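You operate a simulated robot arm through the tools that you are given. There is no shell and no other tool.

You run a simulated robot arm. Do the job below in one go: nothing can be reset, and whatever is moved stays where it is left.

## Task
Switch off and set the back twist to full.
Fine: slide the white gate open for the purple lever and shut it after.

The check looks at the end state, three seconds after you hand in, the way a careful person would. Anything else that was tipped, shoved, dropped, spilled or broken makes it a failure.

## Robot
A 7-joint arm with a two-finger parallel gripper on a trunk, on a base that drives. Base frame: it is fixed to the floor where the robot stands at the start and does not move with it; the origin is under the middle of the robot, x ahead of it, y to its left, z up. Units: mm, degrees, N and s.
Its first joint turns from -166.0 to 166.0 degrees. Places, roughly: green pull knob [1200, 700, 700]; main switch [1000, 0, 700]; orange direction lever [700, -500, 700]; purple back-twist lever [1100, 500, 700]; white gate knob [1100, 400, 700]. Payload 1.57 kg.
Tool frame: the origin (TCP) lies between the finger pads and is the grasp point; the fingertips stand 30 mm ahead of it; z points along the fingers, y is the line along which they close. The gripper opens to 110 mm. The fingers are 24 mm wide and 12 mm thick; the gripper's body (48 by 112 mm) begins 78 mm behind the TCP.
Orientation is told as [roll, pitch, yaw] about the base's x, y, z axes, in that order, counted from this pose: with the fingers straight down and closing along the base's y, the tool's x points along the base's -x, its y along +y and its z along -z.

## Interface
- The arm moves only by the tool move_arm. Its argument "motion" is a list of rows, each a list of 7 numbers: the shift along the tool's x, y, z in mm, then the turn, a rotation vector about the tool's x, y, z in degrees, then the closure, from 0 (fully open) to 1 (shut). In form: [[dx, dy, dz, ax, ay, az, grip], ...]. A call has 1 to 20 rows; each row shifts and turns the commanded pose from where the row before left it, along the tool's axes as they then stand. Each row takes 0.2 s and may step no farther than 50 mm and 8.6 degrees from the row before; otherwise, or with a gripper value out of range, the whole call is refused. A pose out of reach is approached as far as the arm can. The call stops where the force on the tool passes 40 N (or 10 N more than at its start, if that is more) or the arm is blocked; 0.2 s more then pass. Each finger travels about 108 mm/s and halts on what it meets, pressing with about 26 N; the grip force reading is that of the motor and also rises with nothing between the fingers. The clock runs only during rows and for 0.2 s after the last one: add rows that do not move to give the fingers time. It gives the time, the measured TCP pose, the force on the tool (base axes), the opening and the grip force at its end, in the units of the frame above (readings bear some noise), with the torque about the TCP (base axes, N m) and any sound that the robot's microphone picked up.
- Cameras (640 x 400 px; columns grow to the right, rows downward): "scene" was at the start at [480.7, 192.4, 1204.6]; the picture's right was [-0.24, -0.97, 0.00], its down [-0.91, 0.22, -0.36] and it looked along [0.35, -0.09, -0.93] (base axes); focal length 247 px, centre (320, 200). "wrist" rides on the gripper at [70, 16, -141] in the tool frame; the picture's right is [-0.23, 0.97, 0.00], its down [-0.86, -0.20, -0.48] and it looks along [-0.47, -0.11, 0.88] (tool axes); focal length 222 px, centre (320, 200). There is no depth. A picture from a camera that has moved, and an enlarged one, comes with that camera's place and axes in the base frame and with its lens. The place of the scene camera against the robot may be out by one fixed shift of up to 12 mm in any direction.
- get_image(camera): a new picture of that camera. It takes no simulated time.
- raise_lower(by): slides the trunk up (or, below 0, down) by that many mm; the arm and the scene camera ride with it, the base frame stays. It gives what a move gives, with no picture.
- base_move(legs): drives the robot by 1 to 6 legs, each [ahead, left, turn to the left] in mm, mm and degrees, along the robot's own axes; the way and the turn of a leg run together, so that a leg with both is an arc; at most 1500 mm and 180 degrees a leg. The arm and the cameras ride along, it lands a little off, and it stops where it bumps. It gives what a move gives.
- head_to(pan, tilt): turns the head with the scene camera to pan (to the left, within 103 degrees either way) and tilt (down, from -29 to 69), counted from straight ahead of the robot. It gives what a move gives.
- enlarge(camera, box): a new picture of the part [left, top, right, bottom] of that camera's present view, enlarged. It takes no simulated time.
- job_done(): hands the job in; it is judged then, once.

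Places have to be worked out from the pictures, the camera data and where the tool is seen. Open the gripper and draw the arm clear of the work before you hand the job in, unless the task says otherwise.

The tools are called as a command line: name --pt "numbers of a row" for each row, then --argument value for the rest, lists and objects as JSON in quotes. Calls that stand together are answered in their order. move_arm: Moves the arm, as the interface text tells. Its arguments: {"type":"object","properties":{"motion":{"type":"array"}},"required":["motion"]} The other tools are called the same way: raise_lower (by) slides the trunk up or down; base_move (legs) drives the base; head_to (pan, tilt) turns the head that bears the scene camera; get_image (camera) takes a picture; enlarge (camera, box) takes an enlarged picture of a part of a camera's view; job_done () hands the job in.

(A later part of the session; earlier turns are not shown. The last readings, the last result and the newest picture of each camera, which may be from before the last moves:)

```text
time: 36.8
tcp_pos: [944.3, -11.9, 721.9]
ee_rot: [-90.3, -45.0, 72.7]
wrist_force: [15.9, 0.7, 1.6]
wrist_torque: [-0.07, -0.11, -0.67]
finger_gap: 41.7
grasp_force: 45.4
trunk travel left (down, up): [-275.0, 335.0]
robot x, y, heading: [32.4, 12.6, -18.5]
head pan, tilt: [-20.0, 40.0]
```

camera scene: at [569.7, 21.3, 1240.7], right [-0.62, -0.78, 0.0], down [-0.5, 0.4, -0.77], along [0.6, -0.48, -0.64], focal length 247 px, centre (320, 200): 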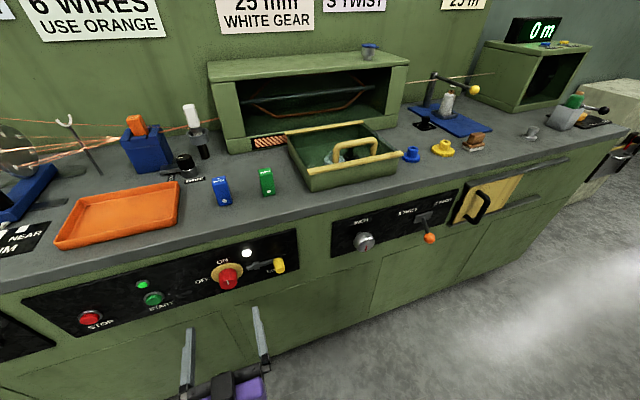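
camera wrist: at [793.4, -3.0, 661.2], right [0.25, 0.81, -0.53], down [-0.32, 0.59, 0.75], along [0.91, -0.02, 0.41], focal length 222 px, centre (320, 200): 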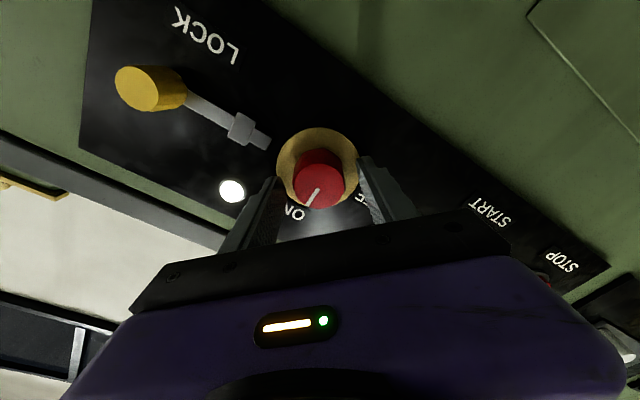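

Lateral force is now near zero. I'll turn the knob counter-clockwise toward OFF in stages, starting with 40°.

move_arm --pt "0 0 1 0 0 -8 0.8" --pt "0 0 0 0 0 -8 0.8" --pt "0 0 0 0 0 -8 0.8" --pt "0 0 0 0 0 -8 0.8" --pt "0 0 0 0 0 -8 0.8"

get_image --camera "wrist"

enlarge --camera "scene" --box '[160, 230, 320, 330]'

```text
time: 38.0
tcp_pos: [944.0, -11.3, 719.4]
ee_rot: [-89.9, -5.0, 72.6]
wrist_force: [-15.5, 4.1, 4.5]
wrist_torque: [-0.03, -0.13, -0.9]
finger_gap: 42.0
grasp_force: 45.6
trunk travel left (down, up): [-275.0, 335.0]
robot x, y, heading: [38.1, 13.8, -18.1]
head pan, tilt: [-20.0, 40.0]
```

```text
taken
camera wrist: at [789.7, -33.2, 697.9], right [0.09, 0.3, -0.95], down [-0.21, 0.94, 0.27], along [0.97, 0.17, 0.15], focal length 222 px, centre (320, 200)
```

wrist: 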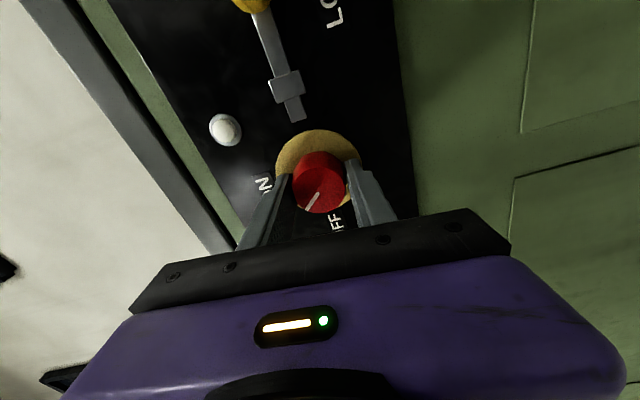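

```text
4.00 times, centred on (240, 280) of scene
camera zoom: at [569.2, 21.5, 1240.8], right [-0.62, -0.78, 0.0], down [-0.5, 0.4, -0.77], along [0.6, -0.48, -0.64], focal length 988 px, centre (640, -120)
```

zoom: 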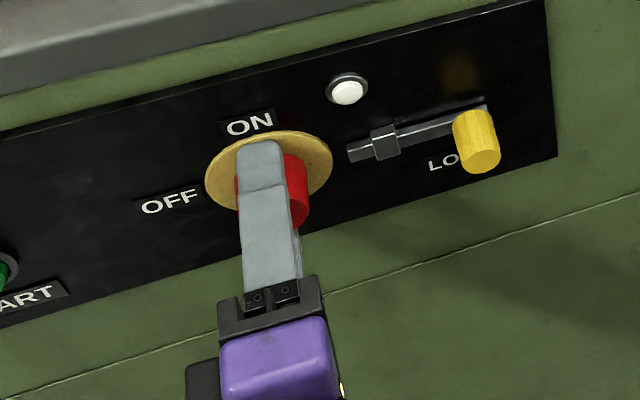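

The knob is turning with the jaws and the white lamp has gone out already. I'll continue to the OFF mark.

move_arm --pt "0 0 -1 0 0 -8 0.8" --pt "0 0 0 0 0 -8 0.8" --pt "0 0 0 0 0 -8 0.8" --pt "0 0 0 0 0 -8 0.8" --pt "0 0 0 0 0 -8 0.8" --pt "0 0 0 0 0 -8 0.8" --pt "0 0 0 0 0 0 0.8"

get_image --camera "wrist"

enlarge --camera "scene" --box '[160, 230, 320, 330]'

```text
time: 39.6
tcp_pos: [943.9, -11.0, 717.2]
ee_rot: [-89.8, 43.2, 72.7]
wrist_force: [18.8, -1.6, -11.0]
wrist_torque: [0.35, 1.1, -0.17]
finger_gap: 41.8
grasp_force: 44.9
trunk travel left (down, up): [-275.0, 335.0]
robot x, y, heading: [35.5, 13.7, -18.5]
head pan, tilt: [-20.0, 40.0]
```

```text
taken
camera wrist: at [791.3, -27.9, 754.0], right [-0.15, -0.48, -0.87], down [-0.23, 0.87, -0.44], along [0.96, 0.13, -0.24], focal length 222 px, centre (320, 200)
```

wrist: 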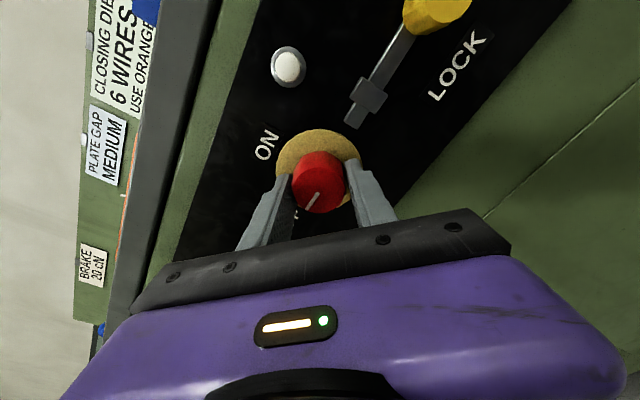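

```text
4.00 times, centred on (240, 280) of scene
camera zoom: at [570.5, 21.3, 1240.2], right [-0.62, -0.78, 0.0], down [-0.5, 0.4, -0.77], along [0.6, -0.48, -0.64], focal length 988 px, centre (640, -120)
```

zoom: 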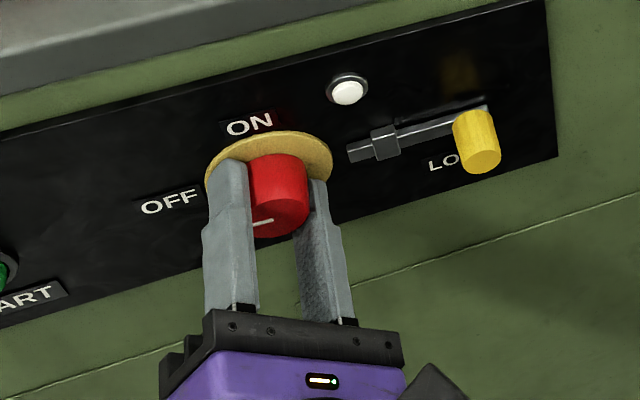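

The mark now points left to OFF after an 88° turn. I'll add 3° to be sure it's seated, then open the jaws slightly.

move_arm --pt "0 0 -1 0 0 -3 0.8" --pt "0 0 0 0 0 0 0.8"

enlarge --camera "wrist" --box '[220, 110, 420, 235]'

```text
time: 40.2
tcp_pos: [943.4, -10.1, 718.6]
ee_rot: [-89.8, 46.0, 72.7]
wrist_force: [31.3, -2.8, -11.6]
wrist_torque: [0.6, 1.05, -0.58]
finger_gap: 41.7
grasp_force: 45.3
trunk travel left (down, up): [-275.0, 335.0]
robot x, y, heading: [42.3, 15.1, -18.3]
head pan, tilt: [-20.0, 40.0]
```

```text
3.20 times, centred on (320, 172) of wrist
camera zoom: at [791.1, -26.3, 757.1], right [-0.16, -0.52, -0.84], down [-0.24, 0.85, -0.48], along [0.96, 0.12, -0.26], focal length 711 px, centre (320, 288)
```

zoom: 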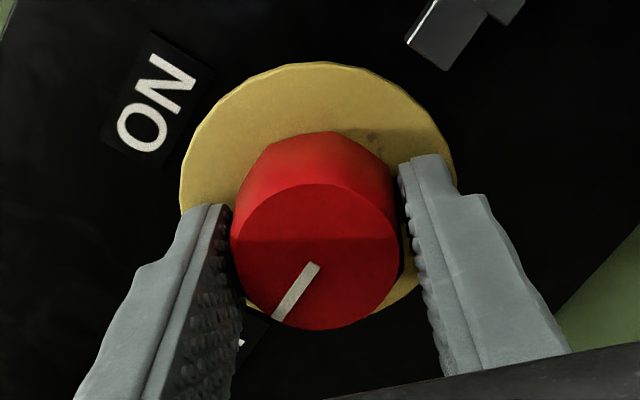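

Torque shows it's against its stop. I'll relax the axial load, open, and back straight out.

move_arm --pt "0 0 1.5 0 0 0 0.8" --pt "0 0 0 0 0 0 0.45" --pt "0 0 0 0 0 0 0.45" --pt "0 0 0 0 0 0 0.45" --pt "0 0 -20 0 0 0 0.45" --pt "0 0 -30 0 0 0 0.45" --pt "0 0 -40 0 0 0 0.45" --pt "0 0 -40 0 0 0 0.45" --pt "0 0 0 0 0 0 0.45"

get_image --camera "wrist"

enlarge --camera "scene" --box '[60, 230, 320, 392]'

```text
time: 42.2
tcp_pos: [820.8, 29.7, 720.4]
ee_rot: [-90.0, 46.0, 72.5]
wrist_force: [0.2, 0.3, 0.2]
wrist_torque: [0.01, 0.04, -0.01]
finger_gap: 60.5
grasp_force: 0.1
trunk travel left (down, up): [-275.0, 335.0]
robot x, y, heading: [37.2, 13.9, -18.5]
head pan, tilt: [-20.0, 40.0]
```

```text
taken
camera wrist: at [667.5, 14.3, 758.5], right [-0.16, -0.52, -0.84], down [-0.24, 0.85, -0.48], along [0.96, 0.12, -0.26], focal length 222 px, centre (320, 200)
```

wrist: 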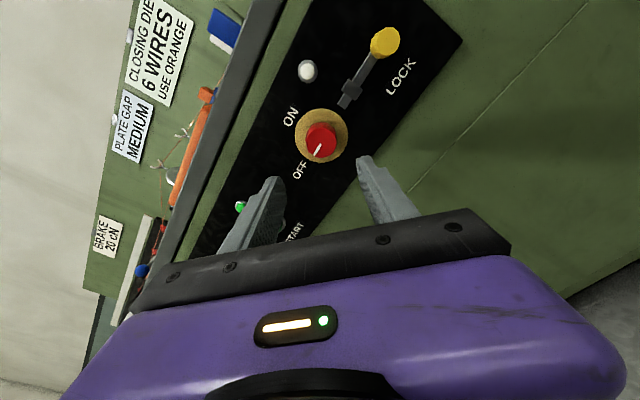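

```text
2.46 times, centred on (190, 311) of scene
camera zoom: at [569.8, 21.4, 1240.7], right [-0.62, -0.78, 0.0], down [-0.5, 0.4, -0.77], along [0.6, -0.48, -0.64], focal length 608 px, centre (640, -73)
```

zoom: 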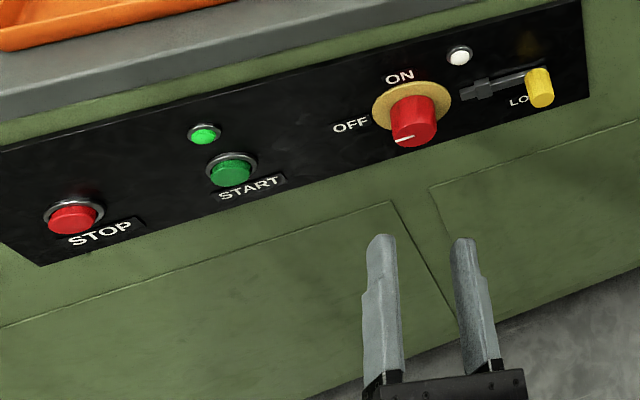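

The switch now points to OFF and the lamp is out. I'll take a close look at the mark angle.

enlarge --camera "wrist" --box '[260, 90, 388, 170]'

enlarge --camera "scene" --box '[190, 250, 270, 300]'

```text
5.00 times, centred on (324, 130) of wrist
camera zoom: at [667.5, 14.3, 758.5], right [-0.16, -0.52, -0.84], down [-0.24, 0.85, -0.48], along [0.96, 0.12, -0.26], focal length 1111 px, centre (300, 550)
```

zoom: 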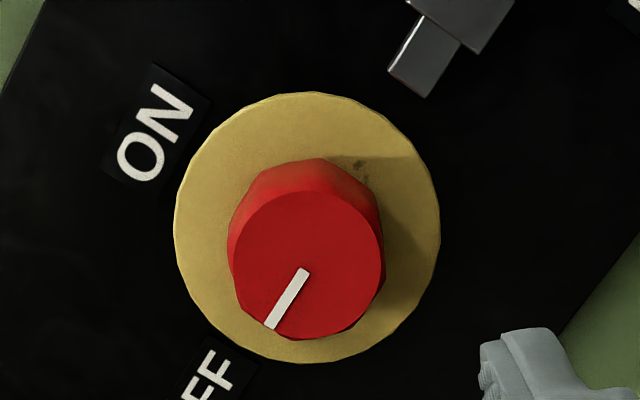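

```text
8.00 times, centred on (230, 275) of scene
camera zoom: at [569.8, 21.4, 1240.7], right [-0.62, -0.78, 0.0], down [-0.5, 0.4, -0.77], along [0.6, -0.48, -0.64], focal length 1977 px, centre (1040, -400)
```

zoom: 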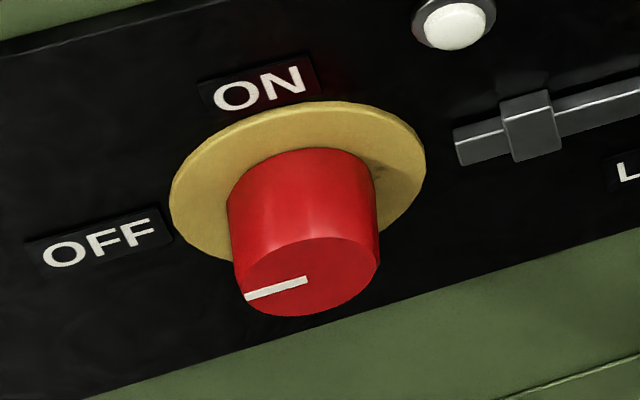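

OFF is confirmed. Now the back twist: I'll retreat a bit, roll the tool on so the camera ends up on top, then drive left to stop in front of the gate and lever.

move_arm --pt "0 0 -30 0 0 0 0.3" --pt "0 0 0 0 0 -8 0.3" --pt "0 0 0 0 0 -8 0.3" --pt "0 0 0 0 0 -8 0.3" --pt "0 0 0 0 0 -8 0.3" --pt "0 0 0 0 0 -8 0.3" --pt "0 0 0 0 0 -4 0.3" --pt "0 0 0 0 0 0 0.3"

base_move --legs '[[0, 250, 0], [0, 240, 0]]'

head_to --pan 10 --tilt 45

get_image --camera "wrist"

get_image --camera "scene"

```text
time: 44.0
tcp_pos: [791.4, 38.3, 720.0]
ee_rot: [80.2, 89.9, -117.3]
wrist_force: [0.5, -1.1, -0.9]
wrist_torque: [-0.01, 0.0, -0.01]
finger_gap: 76.9
grasp_force: 0.1
trunk travel left (down, up): [-275.0, 335.0]
robot x, y, heading: [35.6, 11.5, -18.3]
head pan, tilt: [-20.0, 40.0]
```

```text
time: 47.2
tcp_pos: [947.6, 498.3, 721.1]
ee_rot: [-44.9, 90.0, 117.4]
wrist_force: [-0.2, -0.3, -0.3]
wrist_torque: [-0.02, 0.01, 0.03]
finger_gap: 77.1
grasp_force: 0.1
trunk travel left (down, up): [-275.0, 335.0]
robot x, y, heading: [189.8, 481.7, -18.5]
head pan, tilt: [-20.0, 40.0]
```

```text
time: 48.1
tcp_pos: [948.2, 497.7, 719.8]
ee_rot: [-42.6, 90.0, 119.7]
wrist_force: [0.3, 0.1, -0.2]
wrist_torque: [0.01, 0.03, 0.0]
finger_gap: 76.9
grasp_force: 0.0
trunk travel left (down, up): [-275.0, 335.0]
robot x, y, heading: [193.5, 476.0, -18.8]
head pan, tilt: [10.0, 45.0]
```

```text
taken
camera wrist: at [809.0, 526.1, 789.9], right [-0.3, -0.93, -0.23], down [-0.39, 0.34, -0.85], along [0.87, -0.16, -0.47], focal length 222 px, centre (320, 200)
```

wrist: 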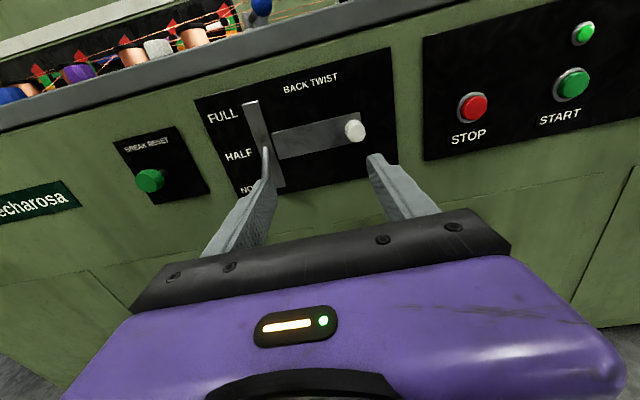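

```text
taken
camera scene: at [740.4, 524.1, 1233.4], right [-0.15, -0.99, 0.0], down [-0.7, 0.11, -0.71], along [0.7, -0.11, -0.71], focal length 247 px, centre (320, 200)
```

scene: 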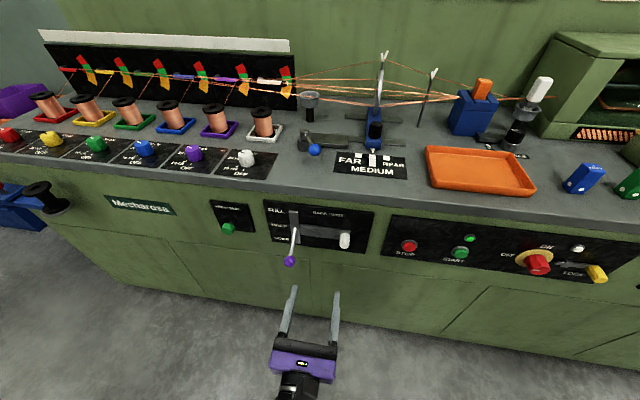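

The camera is upright now. I'll enlarge the back-twist panel.

enlarge --camera "wrist" --box '[190, 40, 414, 180]'

enlarge --camera "scene" --box '[250, 190, 394, 280]'

```text
2.86 times, centred on (302, 110) of wrist
camera zoom: at [809.0, 526.1, 789.9], right [-0.3, -0.93, -0.23], down [-0.39, 0.34, -0.85], along [0.87, -0.16, -0.47], focal length 635 px, centre (371, 457)
```

zoom: 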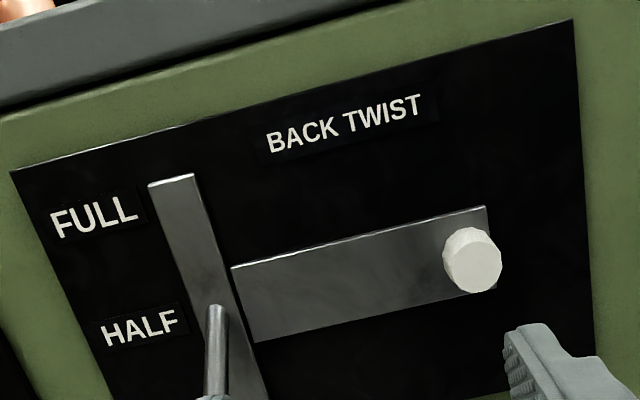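

```text
4.44 times, centred on (322, 235) of scene
camera zoom: at [740.4, 524.1, 1233.4], right [-0.15, -0.99, 0.0], down [-0.7, 0.11, -0.71], along [0.7, -0.11, -0.71], focal length 1098 px, centre (311, 44)
```

zoom: 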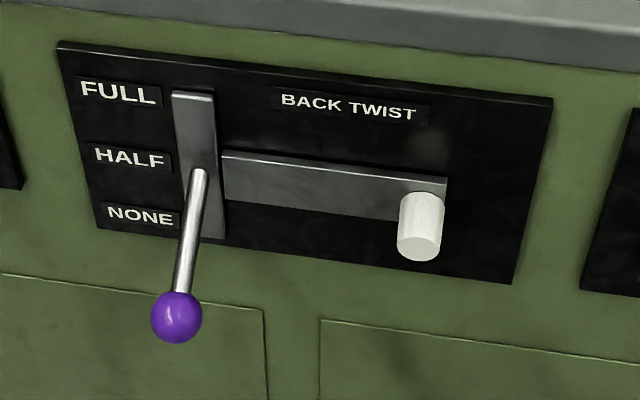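

The gate bar's left end sits right against the lever slot, with free panel to its right. That looks shut, so opening should mean sliding right. I'll zoom on the white knob for its position.

enlarge --camera "wrist" --box '[320, 100, 400, 150]'

enlarge --camera "scene" --box '[270, 200, 350, 250]'

```text
8.00 times, centred on (360, 125) of wrist
camera zoom: at [809.0, 526.1, 789.9], right [-0.3, -0.93, -0.23], down [-0.39, 0.34, -0.85], along [0.87, -0.16, -0.47], focal length 1777 px, centre (0, 800)
```

zoom: 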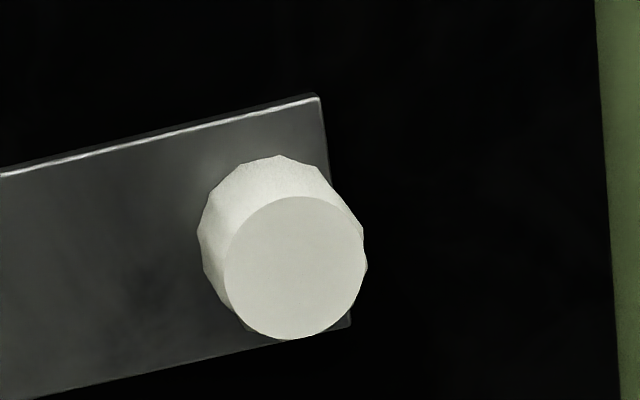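

```text
8.00 times, centred on (310, 225) of scene
camera zoom: at [740.4, 524.1, 1233.4], right [-0.15, -0.99, 0.0], down [-0.7, 0.11, -0.71], along [0.7, -0.11, -0.71], focal length 1977 px, centre (400, 0)
```

zoom: 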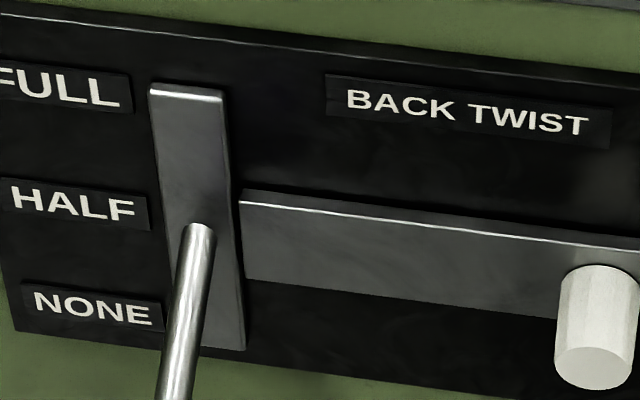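

Combining views, the white knob is about 47 mm right of the tool axis at the same height, with its face about 150 mm ahead and a diameter of about 22 mm. I'll shift right, advance partway, and re-check.

move_arm --pt "0 23.5 0 0 0 0 0.3" --pt "0 23.5 0 0 0 0 0.4" --pt "0 0 30 0 0 0 0.45" --pt "0 0 30 0 0 0 0.45" --pt "0 0 20 0 0 0 0.45" --pt "0 0 0 0 0 0 0.45"

get_image --camera "wrist"

enlarge --camera "wrist" --box '[200, 80, 400, 205]'

```text
time: 49.5
tcp_pos: [1005.1, 426.8, 721.9]
ee_rot: [-47.3, 89.9, 114.9]
wrist_force: [0.4, 1.2, 0.4]
wrist_torque: [0.0, 0.03, -0.04]
finger_gap: 60.3
grasp_force: 0.1
trunk travel left (down, up): [-275.0, 335.0]
robot x, y, heading: [191.4, 482.7, -18.8]
head pan, tilt: [10.0, 45.0]
```

```text
taken
camera wrist: at [867.5, 454.6, 791.5], right [-0.3, -0.93, -0.23], down [-0.39, 0.34, -0.85], along [0.87, -0.17, -0.47], focal length 222 px, centre (320, 200)
```

wrist: 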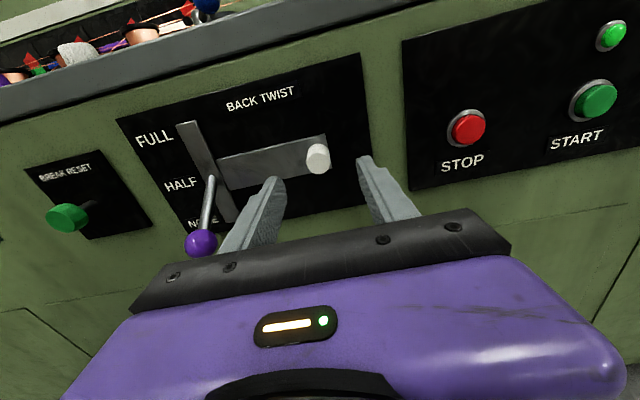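

```text
3.20 times, centred on (300, 142) of wrist
camera zoom: at [867.5, 454.6, 791.5], right [-0.3, -0.93, -0.23], down [-0.39, 0.34, -0.85], along [0.87, -0.17, -0.47], focal length 711 px, centre (384, 384)
```

zoom: 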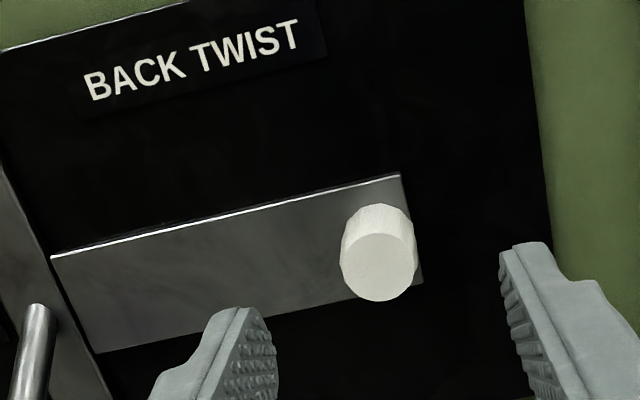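

The knob face is 65 mm ahead and centred to within 2 mm. I'll advance 55 mm to straddle it and close gently.

move_arm --pt "-0.5 -1.8 20 0 0 0 0.45" --pt "0 0 20 0 0 0 0.45" --pt "0 0 15 0 0 0 0.45" --pt "0 0 0 0 0 0 0.6" --pt "0 0 0 0 0 0 0.7" --pt "0 0 0 0 0 0 0.75" --pt "0 0 0 0 0 0 0.75"

enlarge --camera "wrist" --box '[200, 80, 440, 230]'

enlarge --camera "scene" --box '[250, 190, 394, 280]'

```text
time: 51.1
tcp_pos: [1062.0, 414.4, 719.8]
ee_rot: [2.3, 90.0, 164.4]
wrist_force: [0.9, -3.5, 0.0]
wrist_torque: [0.01, 0.02, -0.08]
finger_gap: 30.3
grasp_force: 1.8
trunk travel left (down, up): [-275.0, 335.0]
robot x, y, heading: [193.3, 474.3, -18.7]
head pan, tilt: [10.0, 45.0]
```

```text
2.67 times, centred on (320, 155) of wrist
camera zoom: at [922.5, 442.0, 789.5], right [-0.3, -0.93, -0.23], down [-0.39, 0.34, -0.85], along [0.87, -0.17, -0.47], focal length 592 px, centre (320, 320)
```

zoom: 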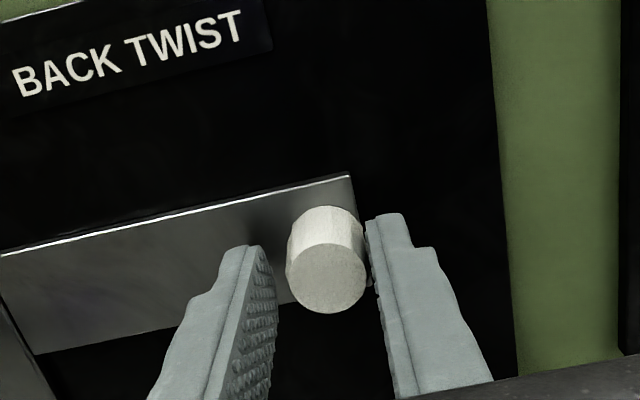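

```text
4.44 times, centred on (322, 235) of scene
camera zoom: at [740.4, 524.0, 1233.4], right [-0.15, -0.99, 0.0], down [-0.7, 0.11, -0.71], along [0.7, -0.11, -0.71], focal length 1098 px, centre (311, 44)
```

zoom: 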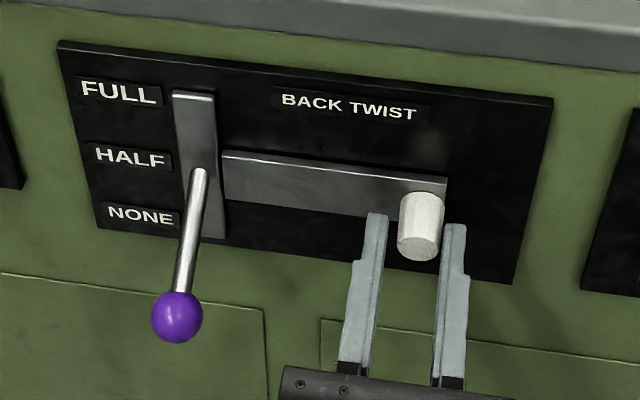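

The knob sits 4 mm toward the right finger. I'll centre on it, close to knob width, and slide right in small steps.

move_arm --pt "0 4 3 0 0 0 0.75" --pt "0 0 0 0 0 0 0.82" --pt "0 0 0 0 0 0 0.82" --pt "0 6 0 0 0 0 0.82" --pt "0 6 0 0 0 0 0.82" --pt "0 6 0 0 0 0 0.82"

enlarge --camera "wrist" --box '[200, 80, 440, 230]'

enlarge --camera "scene" --box '[250, 190, 394, 280]'

```text
time: 52.5
tcp_pos: [1056.8, 391.4, 720.2]
ee_rot: [-4.2, 89.9, 158.0]
wrist_force: [-11.5, 4.3, -8.7]
wrist_torque: [-0.06, -0.33, -0.32]
finger_gap: 25.0
grasp_force: 36.7
trunk travel left (down, up): [-275.0, 335.0]
robot x, y, heading: [190.5, 476.4, -18.7]
head pan, tilt: [10.0, 45.0]
```

```text
2.67 times, centred on (320, 155) of wrist
camera zoom: at [919.1, 419.6, 789.5], right [-0.3, -0.93, -0.23], down [-0.4, 0.34, -0.85], along [0.87, -0.17, -0.47], focal length 592 px, centre (320, 320)
```

zoom: 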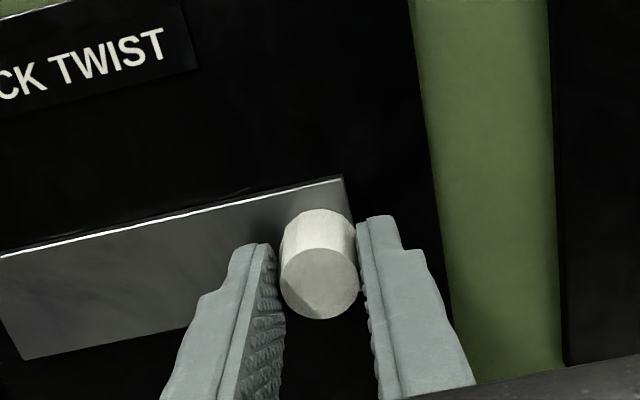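

```text
4.44 times, centred on (322, 235) of scene
camera zoom: at [740.3, 524.3, 1233.2], right [-0.15, -0.99, 0.0], down [-0.7, 0.11, -0.71], along [0.7, -0.11, -0.71], focal length 1098 px, centre (311, 44)
```

zoom: 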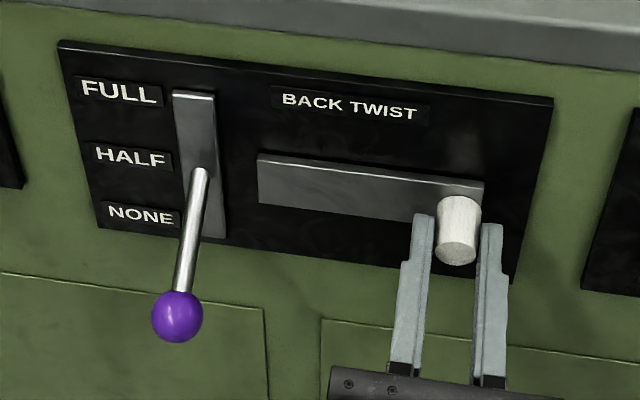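

The gate slides right cleanly. I'll continue in small steps until it reaches its stop.

move_arm --pt "0 6 0 0 0 0 0.82" --pt "0 6 0 0 0 0 0.82" --pt "0 6 0 0 0 0 0.82" --pt "0 5 0 0 0 0 0.82" --pt "0 0 0 0 0 0 0.82"

enlarge --camera "scene" --box '[250, 190, 394, 280]'

```text
time: 53.5
tcp_pos: [1055.2, 382.7, 719.6]
ee_rot: [-75.1, 89.8, 88.2]
wrist_force: [7.0, 3.3, -3.6]
wrist_torque: [-0.12, -0.16, -0.56]
finger_gap: 25.6
grasp_force: 36.5
trunk travel left (down, up): [-275.0, 335.0]
robot x, y, heading: [192.0, 478.5, -18.7]
head pan, tilt: [10.0, 45.0]
stopped in row 4: the force on the tool passed its limit at 42 N (the readings are from after the stop); the commanded pose is now the measured one
```

```text
4.44 times, centred on (322, 235) of scene
camera zoom: at [740.7, 525.2, 1233.5], right [-0.15, -0.99, 0.0], down [-0.7, 0.11, -0.71], along [0.7, -0.11, -0.71], focal length 1098 px, centre (311, 44)
```

zoom: 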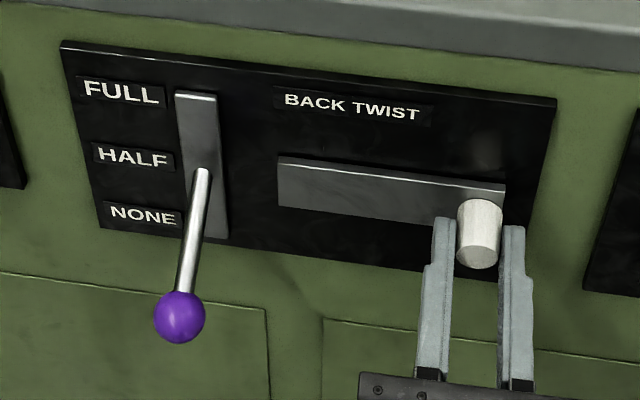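

The gate has reached its open stop after about 30 mm, leaving the slot clear. I'll release the knob and back out.

move_arm --pt "0 0 0 0 0 0 0.6" --pt "0 0 0 0 0 0 0.55" --pt "0 0 0 0 0 0 0.55" --pt "0 0 -20 0 0 0 0.55" --pt "0 0 -30 0 0 0 0.55" --pt "0 0 -40 0 0 0 0.55" --pt "0 0 -20 0 0 0 0.55" --pt "0 0 0 0 0 0 0.55"

get_image --camera "wrist"

enlarge --camera "scene" --box '[250, 190, 394, 280]'

```text
time: 55.3
tcp_pos: [949.3, 412.8, 719.9]
ee_rot: [-92.3, 89.8, 70.8]
wrist_force: [-0.6, -0.8, -0.3]
wrist_torque: [0.01, 0.01, 0.0]
finger_gap: 49.5
grasp_force: 0.0
trunk travel left (down, up): [-275.0, 335.0]
robot x, y, heading: [193.8, 480.7, -18.7]
head pan, tilt: [10.0, 45.0]
```

```text
taken
camera wrist: at [810.6, 436.9, 789.2], right [-0.28, -0.93, -0.23], down [-0.4, 0.33, -0.85], along [0.87, -0.15, -0.47], focal length 222 px, centre (320, 200)
```

wrist: 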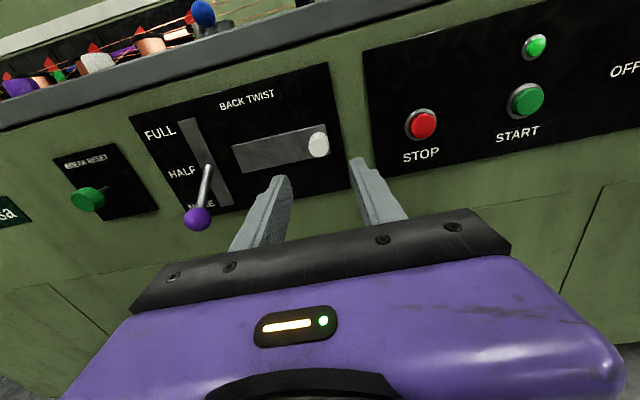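

```text
4.44 times, centred on (322, 235) of scene
camera zoom: at [740.5, 524.9, 1233.4], right [-0.15, -0.99, 0.0], down [-0.7, 0.11, -0.71], along [0.7, -0.11, -0.71], focal length 1098 px, centre (311, 44)
```

zoom: 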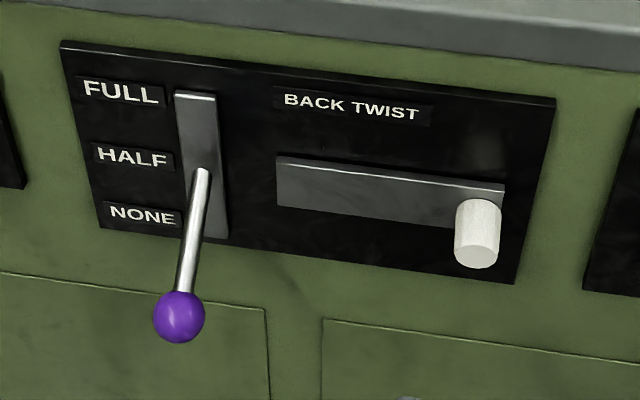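

The gate stays open on its own. The lever ball is about 160 mm left and 40 mm lower than the tool, so I'll move in front of it and roll so the jaws close vertically above and below it.

move_arm --pt "-10 -39 0 0 0 0 0.55" --pt "-10 -39 0 0 0 0 0.55" --pt "-10 -39 0 0 0 0 0.55" --pt "-10 -39 0 0 0 0 0.55" --pt "0 0 0 0 0 8.2 0.55" --pt "0 0 0 0 0 8.2 0.55" --pt "0 0 0 0 0 8.2 0.55" --pt "0 0 0 0 0 8.2 0.55" --pt "0 0 0 0 0 8.2 0.55" --pt "0 0 0 0 0 8.2 0.55" --pt "0 0 0 0 0 8.2 0.55" --pt "0 0 0 0 0 8.2 0.55" --pt "0 0 0 0 0 8.2 0.55" --pt "0 0 0 0 0 8.2 0.55" --pt "0 0 0 0 0 8.0 0.55" --pt "0 0 0 0 0 0 0.55"

get_image --camera "wrist"

get_image --camera "scene"

```text
time: 58.7
tcp_pos: [993.5, 561.5, 682.2]
ee_rot: [-89.9, -0.3, 73.2]
wrist_force: [-0.7, 0.0, -0.2]
wrist_torque: [0.02, 0.03, -0.02]
finger_gap: 49.4
grasp_force: 0.1
trunk travel left (down, up): [-275.0, 335.0]
robot x, y, heading: [190.8, 479.9, -18.7]
head pan, tilt: [10.0, 45.0]
```

```text
taken
camera wrist: at [839.5, 535.5, 663.7], right [0.07, 0.22, -0.97], down [-0.21, 0.96, 0.2], along [0.98, 0.19, 0.11], focal length 222 px, centre (320, 200)
```

wrist: 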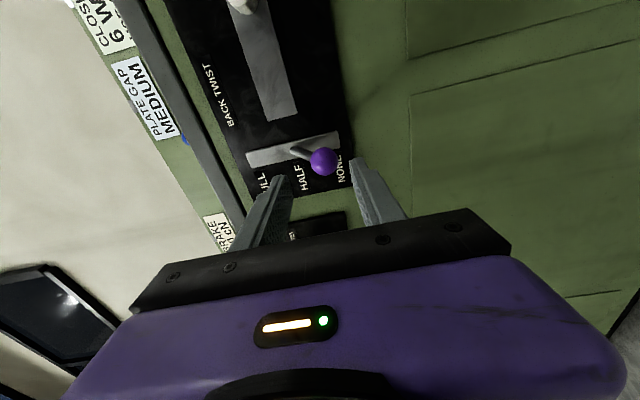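

```text
taken
camera scene: at [740.4, 525.0, 1233.4], right [-0.15, -0.99, 0.0], down [-0.7, 0.11, -0.71], along [0.7, -0.11, -0.71], focal length 247 px, centre (320, 200)
```

scene: 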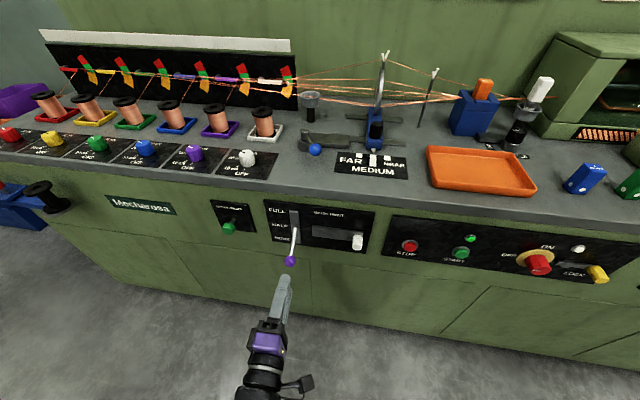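

The ball is nearly on the tool axis, about 85 mm ahead. I'll zoom in to refine before straddling it.

enlarge --camera "wrist" --box '[240, 110, 400, 210]'

enlarge --camera "scene" --box '[240, 200, 336, 260]'

```text
4.00 times, centred on (320, 160) of wrist
camera zoom: at [839.5, 535.5, 663.7], right [0.07, 0.22, -0.97], down [-0.21, 0.96, 0.2], along [0.98, 0.19, 0.11], focal length 888 px, centre (320, 360)
```

zoom: 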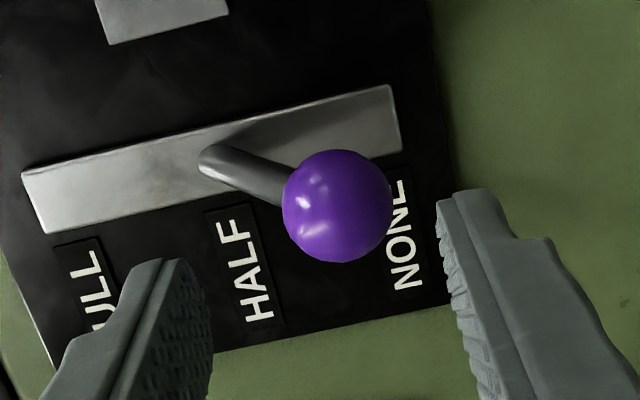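

```text
6.67 times, centred on (288, 230) of scene
camera zoom: at [740.4, 525.0, 1233.4], right [-0.15, -0.99, 0.0], down [-0.7, 0.11, -0.71], along [0.7, -0.11, -0.71], focal length 1647 px, centre (533, 0)
```

zoom: 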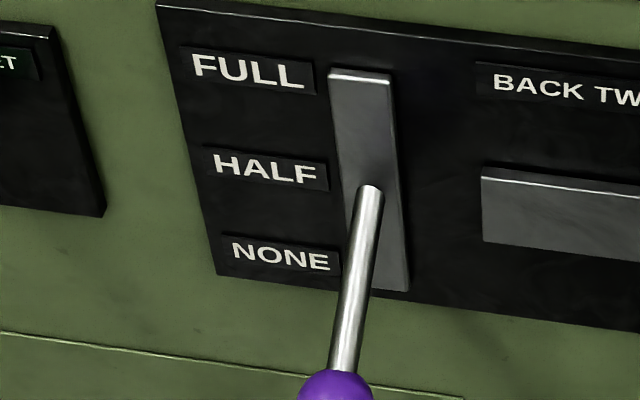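

The ball radius is about 15 mm, 7 mm left, 3 mm low and 86 mm ahead. The pivot is about 45 mm above and 74 mm behind it, so the lever points 31° down. I'll straddle it with the jaws now.

move_arm --pt "-6.8 2.6 20 0 0 0 0.55" --pt "0 0 20 0 0 0 0.55" --pt "0 0 20 0 0 0 0.55" --pt "0 0 11 0 0 0 0.55" --pt "0 0 0 0 0 0 0.6" --pt "0 0 0 0 0 0 0.66" --pt "0 0 0 0 0 0 0.66"

enlarge --camera "wrist" --box '[220, 100, 420, 225]'

enlarge --camera "scene" --box '[220, 190, 380, 290]'

```text
time: 60.3
tcp_pos: [1064.9, 547.6, 677.7]
ee_rot: [-89.9, -0.2, 73.3]
wrist_force: [0.0, -0.2, 0.5]
wrist_torque: [-0.01, 0.02, 0.01]
finger_gap: 37.4
grasp_force: 0.1
trunk travel left (down, up): [-275.0, 335.0]
robot x, y, heading: [193.2, 481.3, -18.4]
head pan, tilt: [10.0, 45.0]
```

```text
3.20 times, centred on (320, 162) of wrist
camera zoom: at [909.6, 521.7, 661.6], right [0.07, 0.22, -0.97], down [-0.21, 0.96, 0.2], along [0.98, 0.19, 0.11], focal length 711 px, centre (320, 320)
```

zoom: 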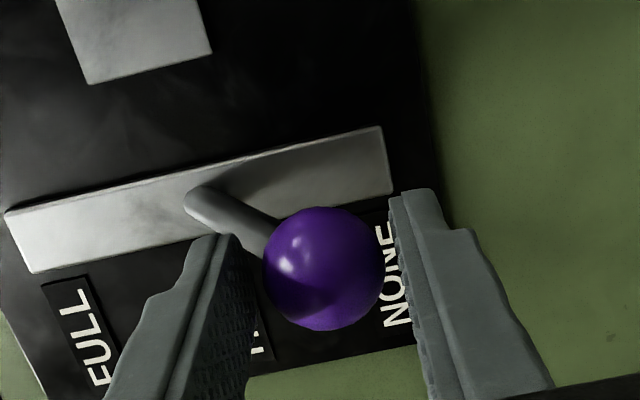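

```text
4.00 times, centred on (300, 240) of scene
camera zoom: at [740.4, 524.9, 1233.4], right [-0.15, -0.99, 0.0], down [-0.7, 0.11, -0.71], along [0.7, -0.11, -0.71], focal length 988 px, centre (400, 40)
```

zoom: 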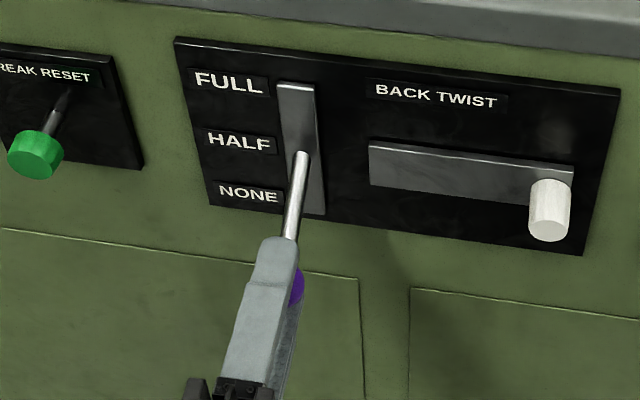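

The ball sits centred between the jaws. I'll lift along the lever's arc, first half-way, and check forces and pictures.

move_arm --pt "0 -4 0 0 0 0 0.66" --pt "0 -6.9 -3.7 0 0 0 0.66" --pt "0 -7.2 -3.1 0 0 0 0.66" --pt "0 -7.4 -2.4 0 0 0 0.66" --pt "0 -7.6 -1.8 0 0 0 0.66" --pt "0 -7.8 -1.0 0 0 0 0.66" --pt "0 -7.8 -0.4 0 0 0 0.66" --pt "0 0 0 0 0 0 0.66"

enlarge --camera "wrist" --box '[220, 100, 420, 225]'

enlarge --camera "scene" --box '[220, 190, 380, 290]'

```text
time: 62.1
tcp_pos: [1052.0, 552.7, 727.1]
ee_rot: [-90.0, -0.2, 73.3]
wrist_force: [-0.8, 0.4, -2.9]
wrist_torque: [0.02, 0.1, 0.02]
finger_gap: 39.7
grasp_force: 0.9
trunk travel left (down, up): [-275.0, 335.0]
robot x, y, heading: [192.7, 477.9, -18.5]
head pan, tilt: [10.0, 45.0]
```

```text
3.20 times, centred on (320, 162) of wrist
camera zoom: at [897.5, 525.4, 709.9], right [0.07, 0.22, -0.97], down [-0.21, 0.96, 0.2], along [0.98, 0.19, 0.11], focal length 711 px, centre (320, 320)
```

zoom: 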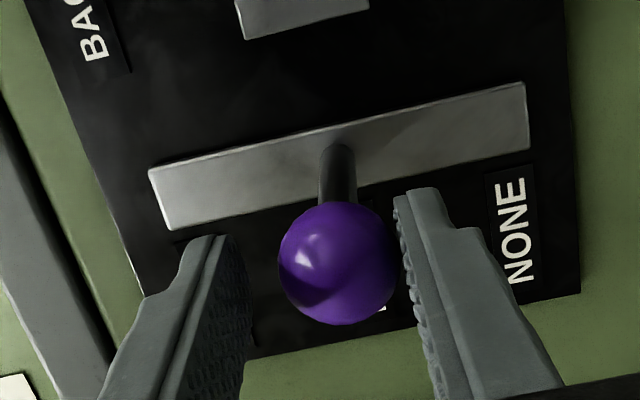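

```text
4.00 times, centred on (300, 240) of scene
camera zoom: at [740.5, 525.0, 1233.4], right [-0.15, -0.99, 0.0], down [-0.7, 0.11, -0.71], along [0.7, -0.11, -0.71], focal length 988 px, centre (400, 40)
```

zoom: 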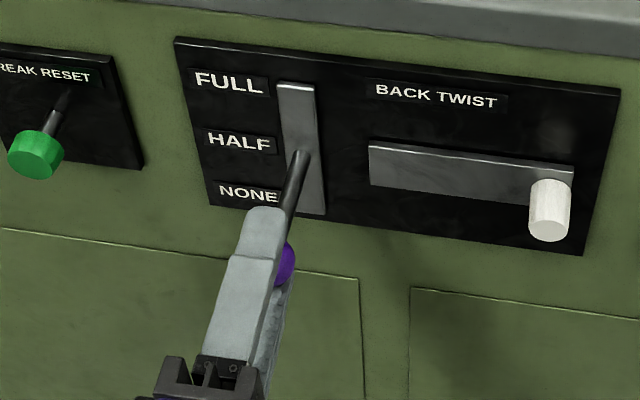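

The lever follows easily and is now at HALF. I'll continue the arc up toward FULL.

move_arm --pt "0 -7.8 0.4 0 0 0 0.66" --pt "0 -7.8 1.0 0 0 0 0.66" --pt "0 -7.6 1.8 0 0 0 0.66" --pt "0 -7.4 2.4 0 0 0 0.66" --pt "0 -7.2 3.1 0 0 0 0.66" --pt "0 0 0 0 0 0 0.66"

enlarge --camera "wrist" --box '[220, 100, 420, 225]'

enlarge --camera "scene" --box '[220, 190, 380, 290]'

```text
time: 63.5
tcp_pos: [1060.7, 547.7, 765.8]
ee_rot: [-90.0, -0.2, 73.1]
wrist_force: [1.1, -0.6, -2.6]
wrist_torque: [0.0, 0.05, 0.0]
finger_gap: 39.3
grasp_force: 0.8
trunk travel left (down, up): [-275.0, 335.0]
robot x, y, heading: [191.9, 478.8, -18.5]
head pan, tilt: [10.0, 45.0]
```

```text
3.20 times, centred on (320, 162) of wrist
camera zoom: at [906.0, 522.3, 747.7], right [0.07, 0.22, -0.97], down [-0.21, 0.96, 0.2], along [0.98, 0.19, 0.11], focal length 711 px, centre (320, 320)
```

zoom: 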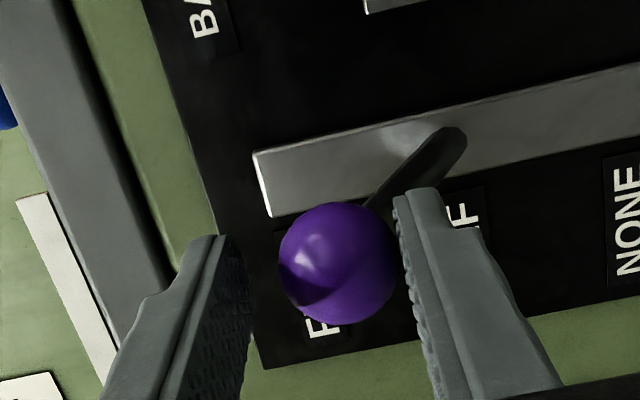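

```text
4.00 times, centred on (300, 240) of scene
camera zoom: at [740.5, 524.9, 1233.4], right [-0.15, -0.99, 0.0], down [-0.7, 0.11, -0.71], along [0.7, -0.11, -0.71], focal length 988 px, centre (400, 40)
```

zoom: 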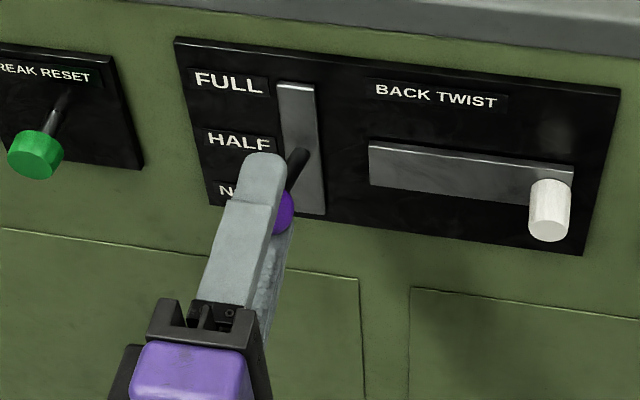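

The lever is about 25° up and still moving freely. I'll keep raising in small steps to find its end stop.

move_arm --pt "0 -3.5 1.8 0 0 0 0.66" --pt "0 -3.5 1.8 0 0 0 0.66" --pt "0 -2 1.2 0 0 0 0.66" --pt "0 -2 1.2 0 0 0 0.66"

enlarge --camera "wrist" --box '[220, 100, 420, 225]'

```text
time: 64.5
tcp_pos: [1065.1, 547.5, 773.0]
ee_rot: [-89.7, -0.1, 73.2]
wrist_force: [-19.1, 3.3, -16.3]
wrist_torque: [0.26, 0.92, -0.09]
finger_gap: 51.3
grasp_force: 7.8
trunk travel left (down, up): [-275.0, 335.0]
robot x, y, heading: [190.8, 483.2, -18.6]
head pan, tilt: [10.0, 45.0]
```

```text
3.20 times, centred on (320, 162) of wrist
camera zoom: at [909.9, 521.3, 756.7], right [0.06, 0.22, -0.97], down [-0.21, 0.96, 0.2], along [0.98, 0.19, 0.11], focal length 711 px, centre (320, 320)
```

zoom: 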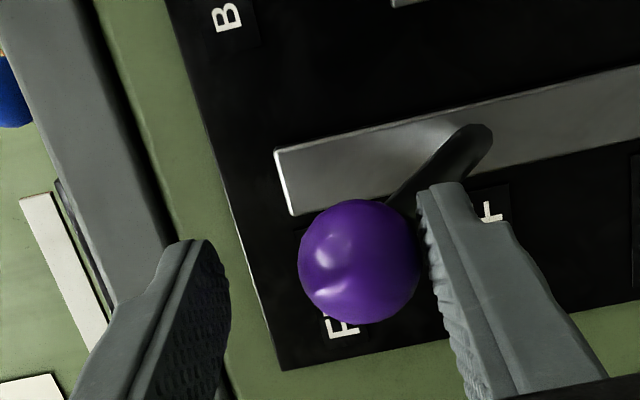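

Force has risen to about 16 N upward and the ball has nearly stopped, so it's close to its stop. I'll back off 4 mm axially and push up gently again to confirm.

move_arm --pt "0 0 -4 0 0 0 0.66" --pt "0 0 0 0 0 0 0.7" --pt "0 -2 0 0 0 0 0.7" --pt "0 -2 0 0 0 0 0.7" --pt "0 0 0 0 0 0 0.7"

enlarge --camera "wrist" --box '[220, 100, 420, 225]'

enlarge --camera "scene" --box '[220, 190, 380, 290]'

```text
time: 65.7
tcp_pos: [1061.1, 547.3, 776.0]
ee_rot: [-89.7, -0.1, 73.1]
wrist_force: [9.1, -0.7, -26.3]
wrist_torque: [0.15, 0.19, 0.03]
finger_gap: 57.0
grasp_force: 13.1
trunk travel left (down, up): [-275.0, 335.0]
robot x, y, heading: [195.8, 479.7, -18.5]
head pan, tilt: [10.0, 45.0]
```

```text
3.20 times, centred on (320, 162) of wrist
camera zoom: at [907.4, 521.9, 760.8], right [0.06, 0.22, -0.97], down [-0.21, 0.96, 0.2], along [0.98, 0.19, 0.11], focal length 711 px, centre (320, 320)
```

zoom: 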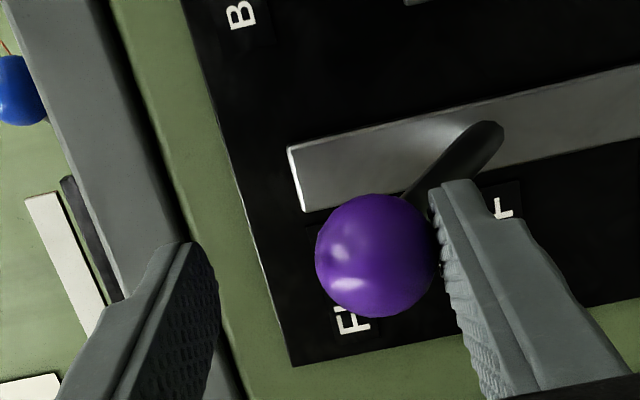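

```text
4.00 times, centred on (300, 240) of scene
camera zoom: at [741.4, 525.0, 1232.9], right [-0.15, -0.99, 0.0], down [-0.7, 0.11, -0.71], along [0.7, -0.11, -0.71], focal length 988 px, centre (400, 40)
```

zoom: 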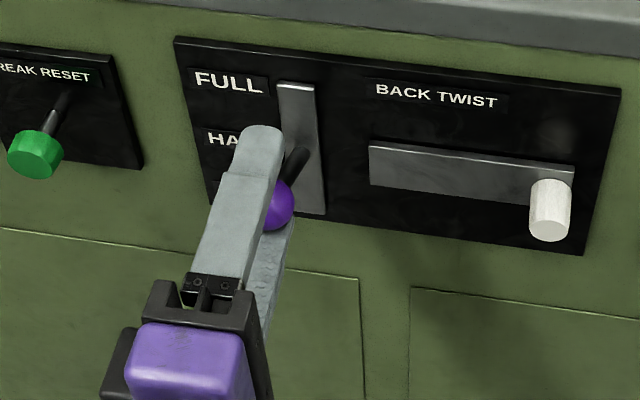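

The lever is firmly against its upper stop at 26 N with no more travel. I'll open the jaws, centre around the ball, and back away without touching it.

move_arm --pt "0 4 0 0 0 0 0.5" --pt "0 5 0 0 0 0 0.4" --pt "0 4 0 0 0 0 0.4" --pt "0 0 0 0 0 0 0.4" --pt "0 0 -25 0 0 0 0.4" --pt "0 0 -30 0 0 0 0.4" --pt "0 0 -35 0 0 0 0.4" --pt "0 0 0 0 0 0 0.4"

get_image --camera "wrist"

enlarge --camera "scene" --box '[220, 190, 380, 290]'

```text
time: 67.5
tcp_pos: [976.1, 573.1, 767.4]
ee_rot: [-90.0, -0.1, 73.2]
wrist_force: [-0.1, -0.9, 0.9]
wrist_torque: [0.01, -0.01, 0.03]
finger_gap: 65.8
grasp_force: 0.0
trunk travel left (down, up): [-275.0, 335.0]
robot x, y, heading: [194.8, 482.6, -18.6]
head pan, tilt: [10.0, 45.0]
```

```text
taken
camera wrist: at [821.5, 547.4, 750.3], right [0.07, 0.22, -0.97], down [-0.21, 0.96, 0.2], along [0.98, 0.19, 0.11], focal length 222 px, centre (320, 200)
```

wrist: 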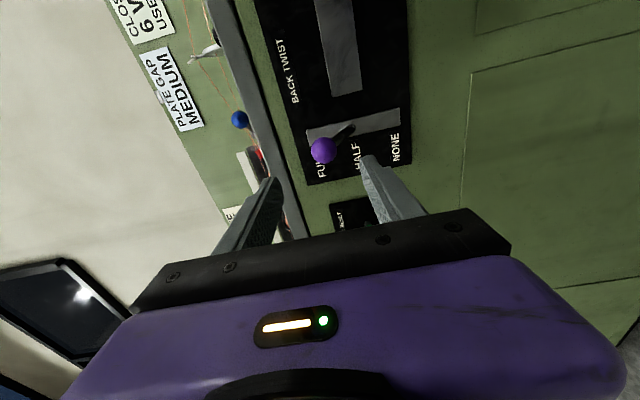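

```text
4.00 times, centred on (300, 240) of scene
camera zoom: at [740.5, 524.9, 1233.4], right [-0.15, -0.99, 0.0], down [-0.7, 0.11, -0.71], along [0.7, -0.11, -0.71], focal length 988 px, centre (400, 40)
```

zoom: 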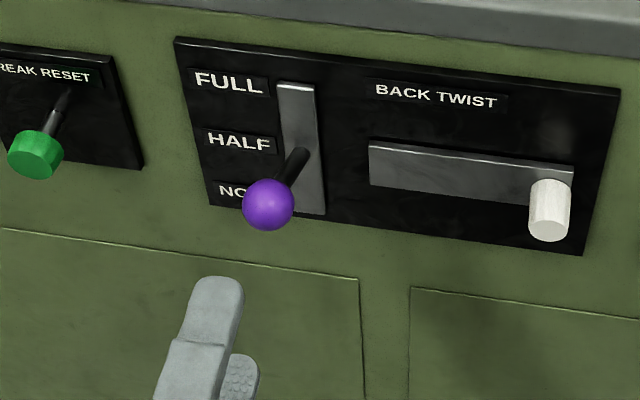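

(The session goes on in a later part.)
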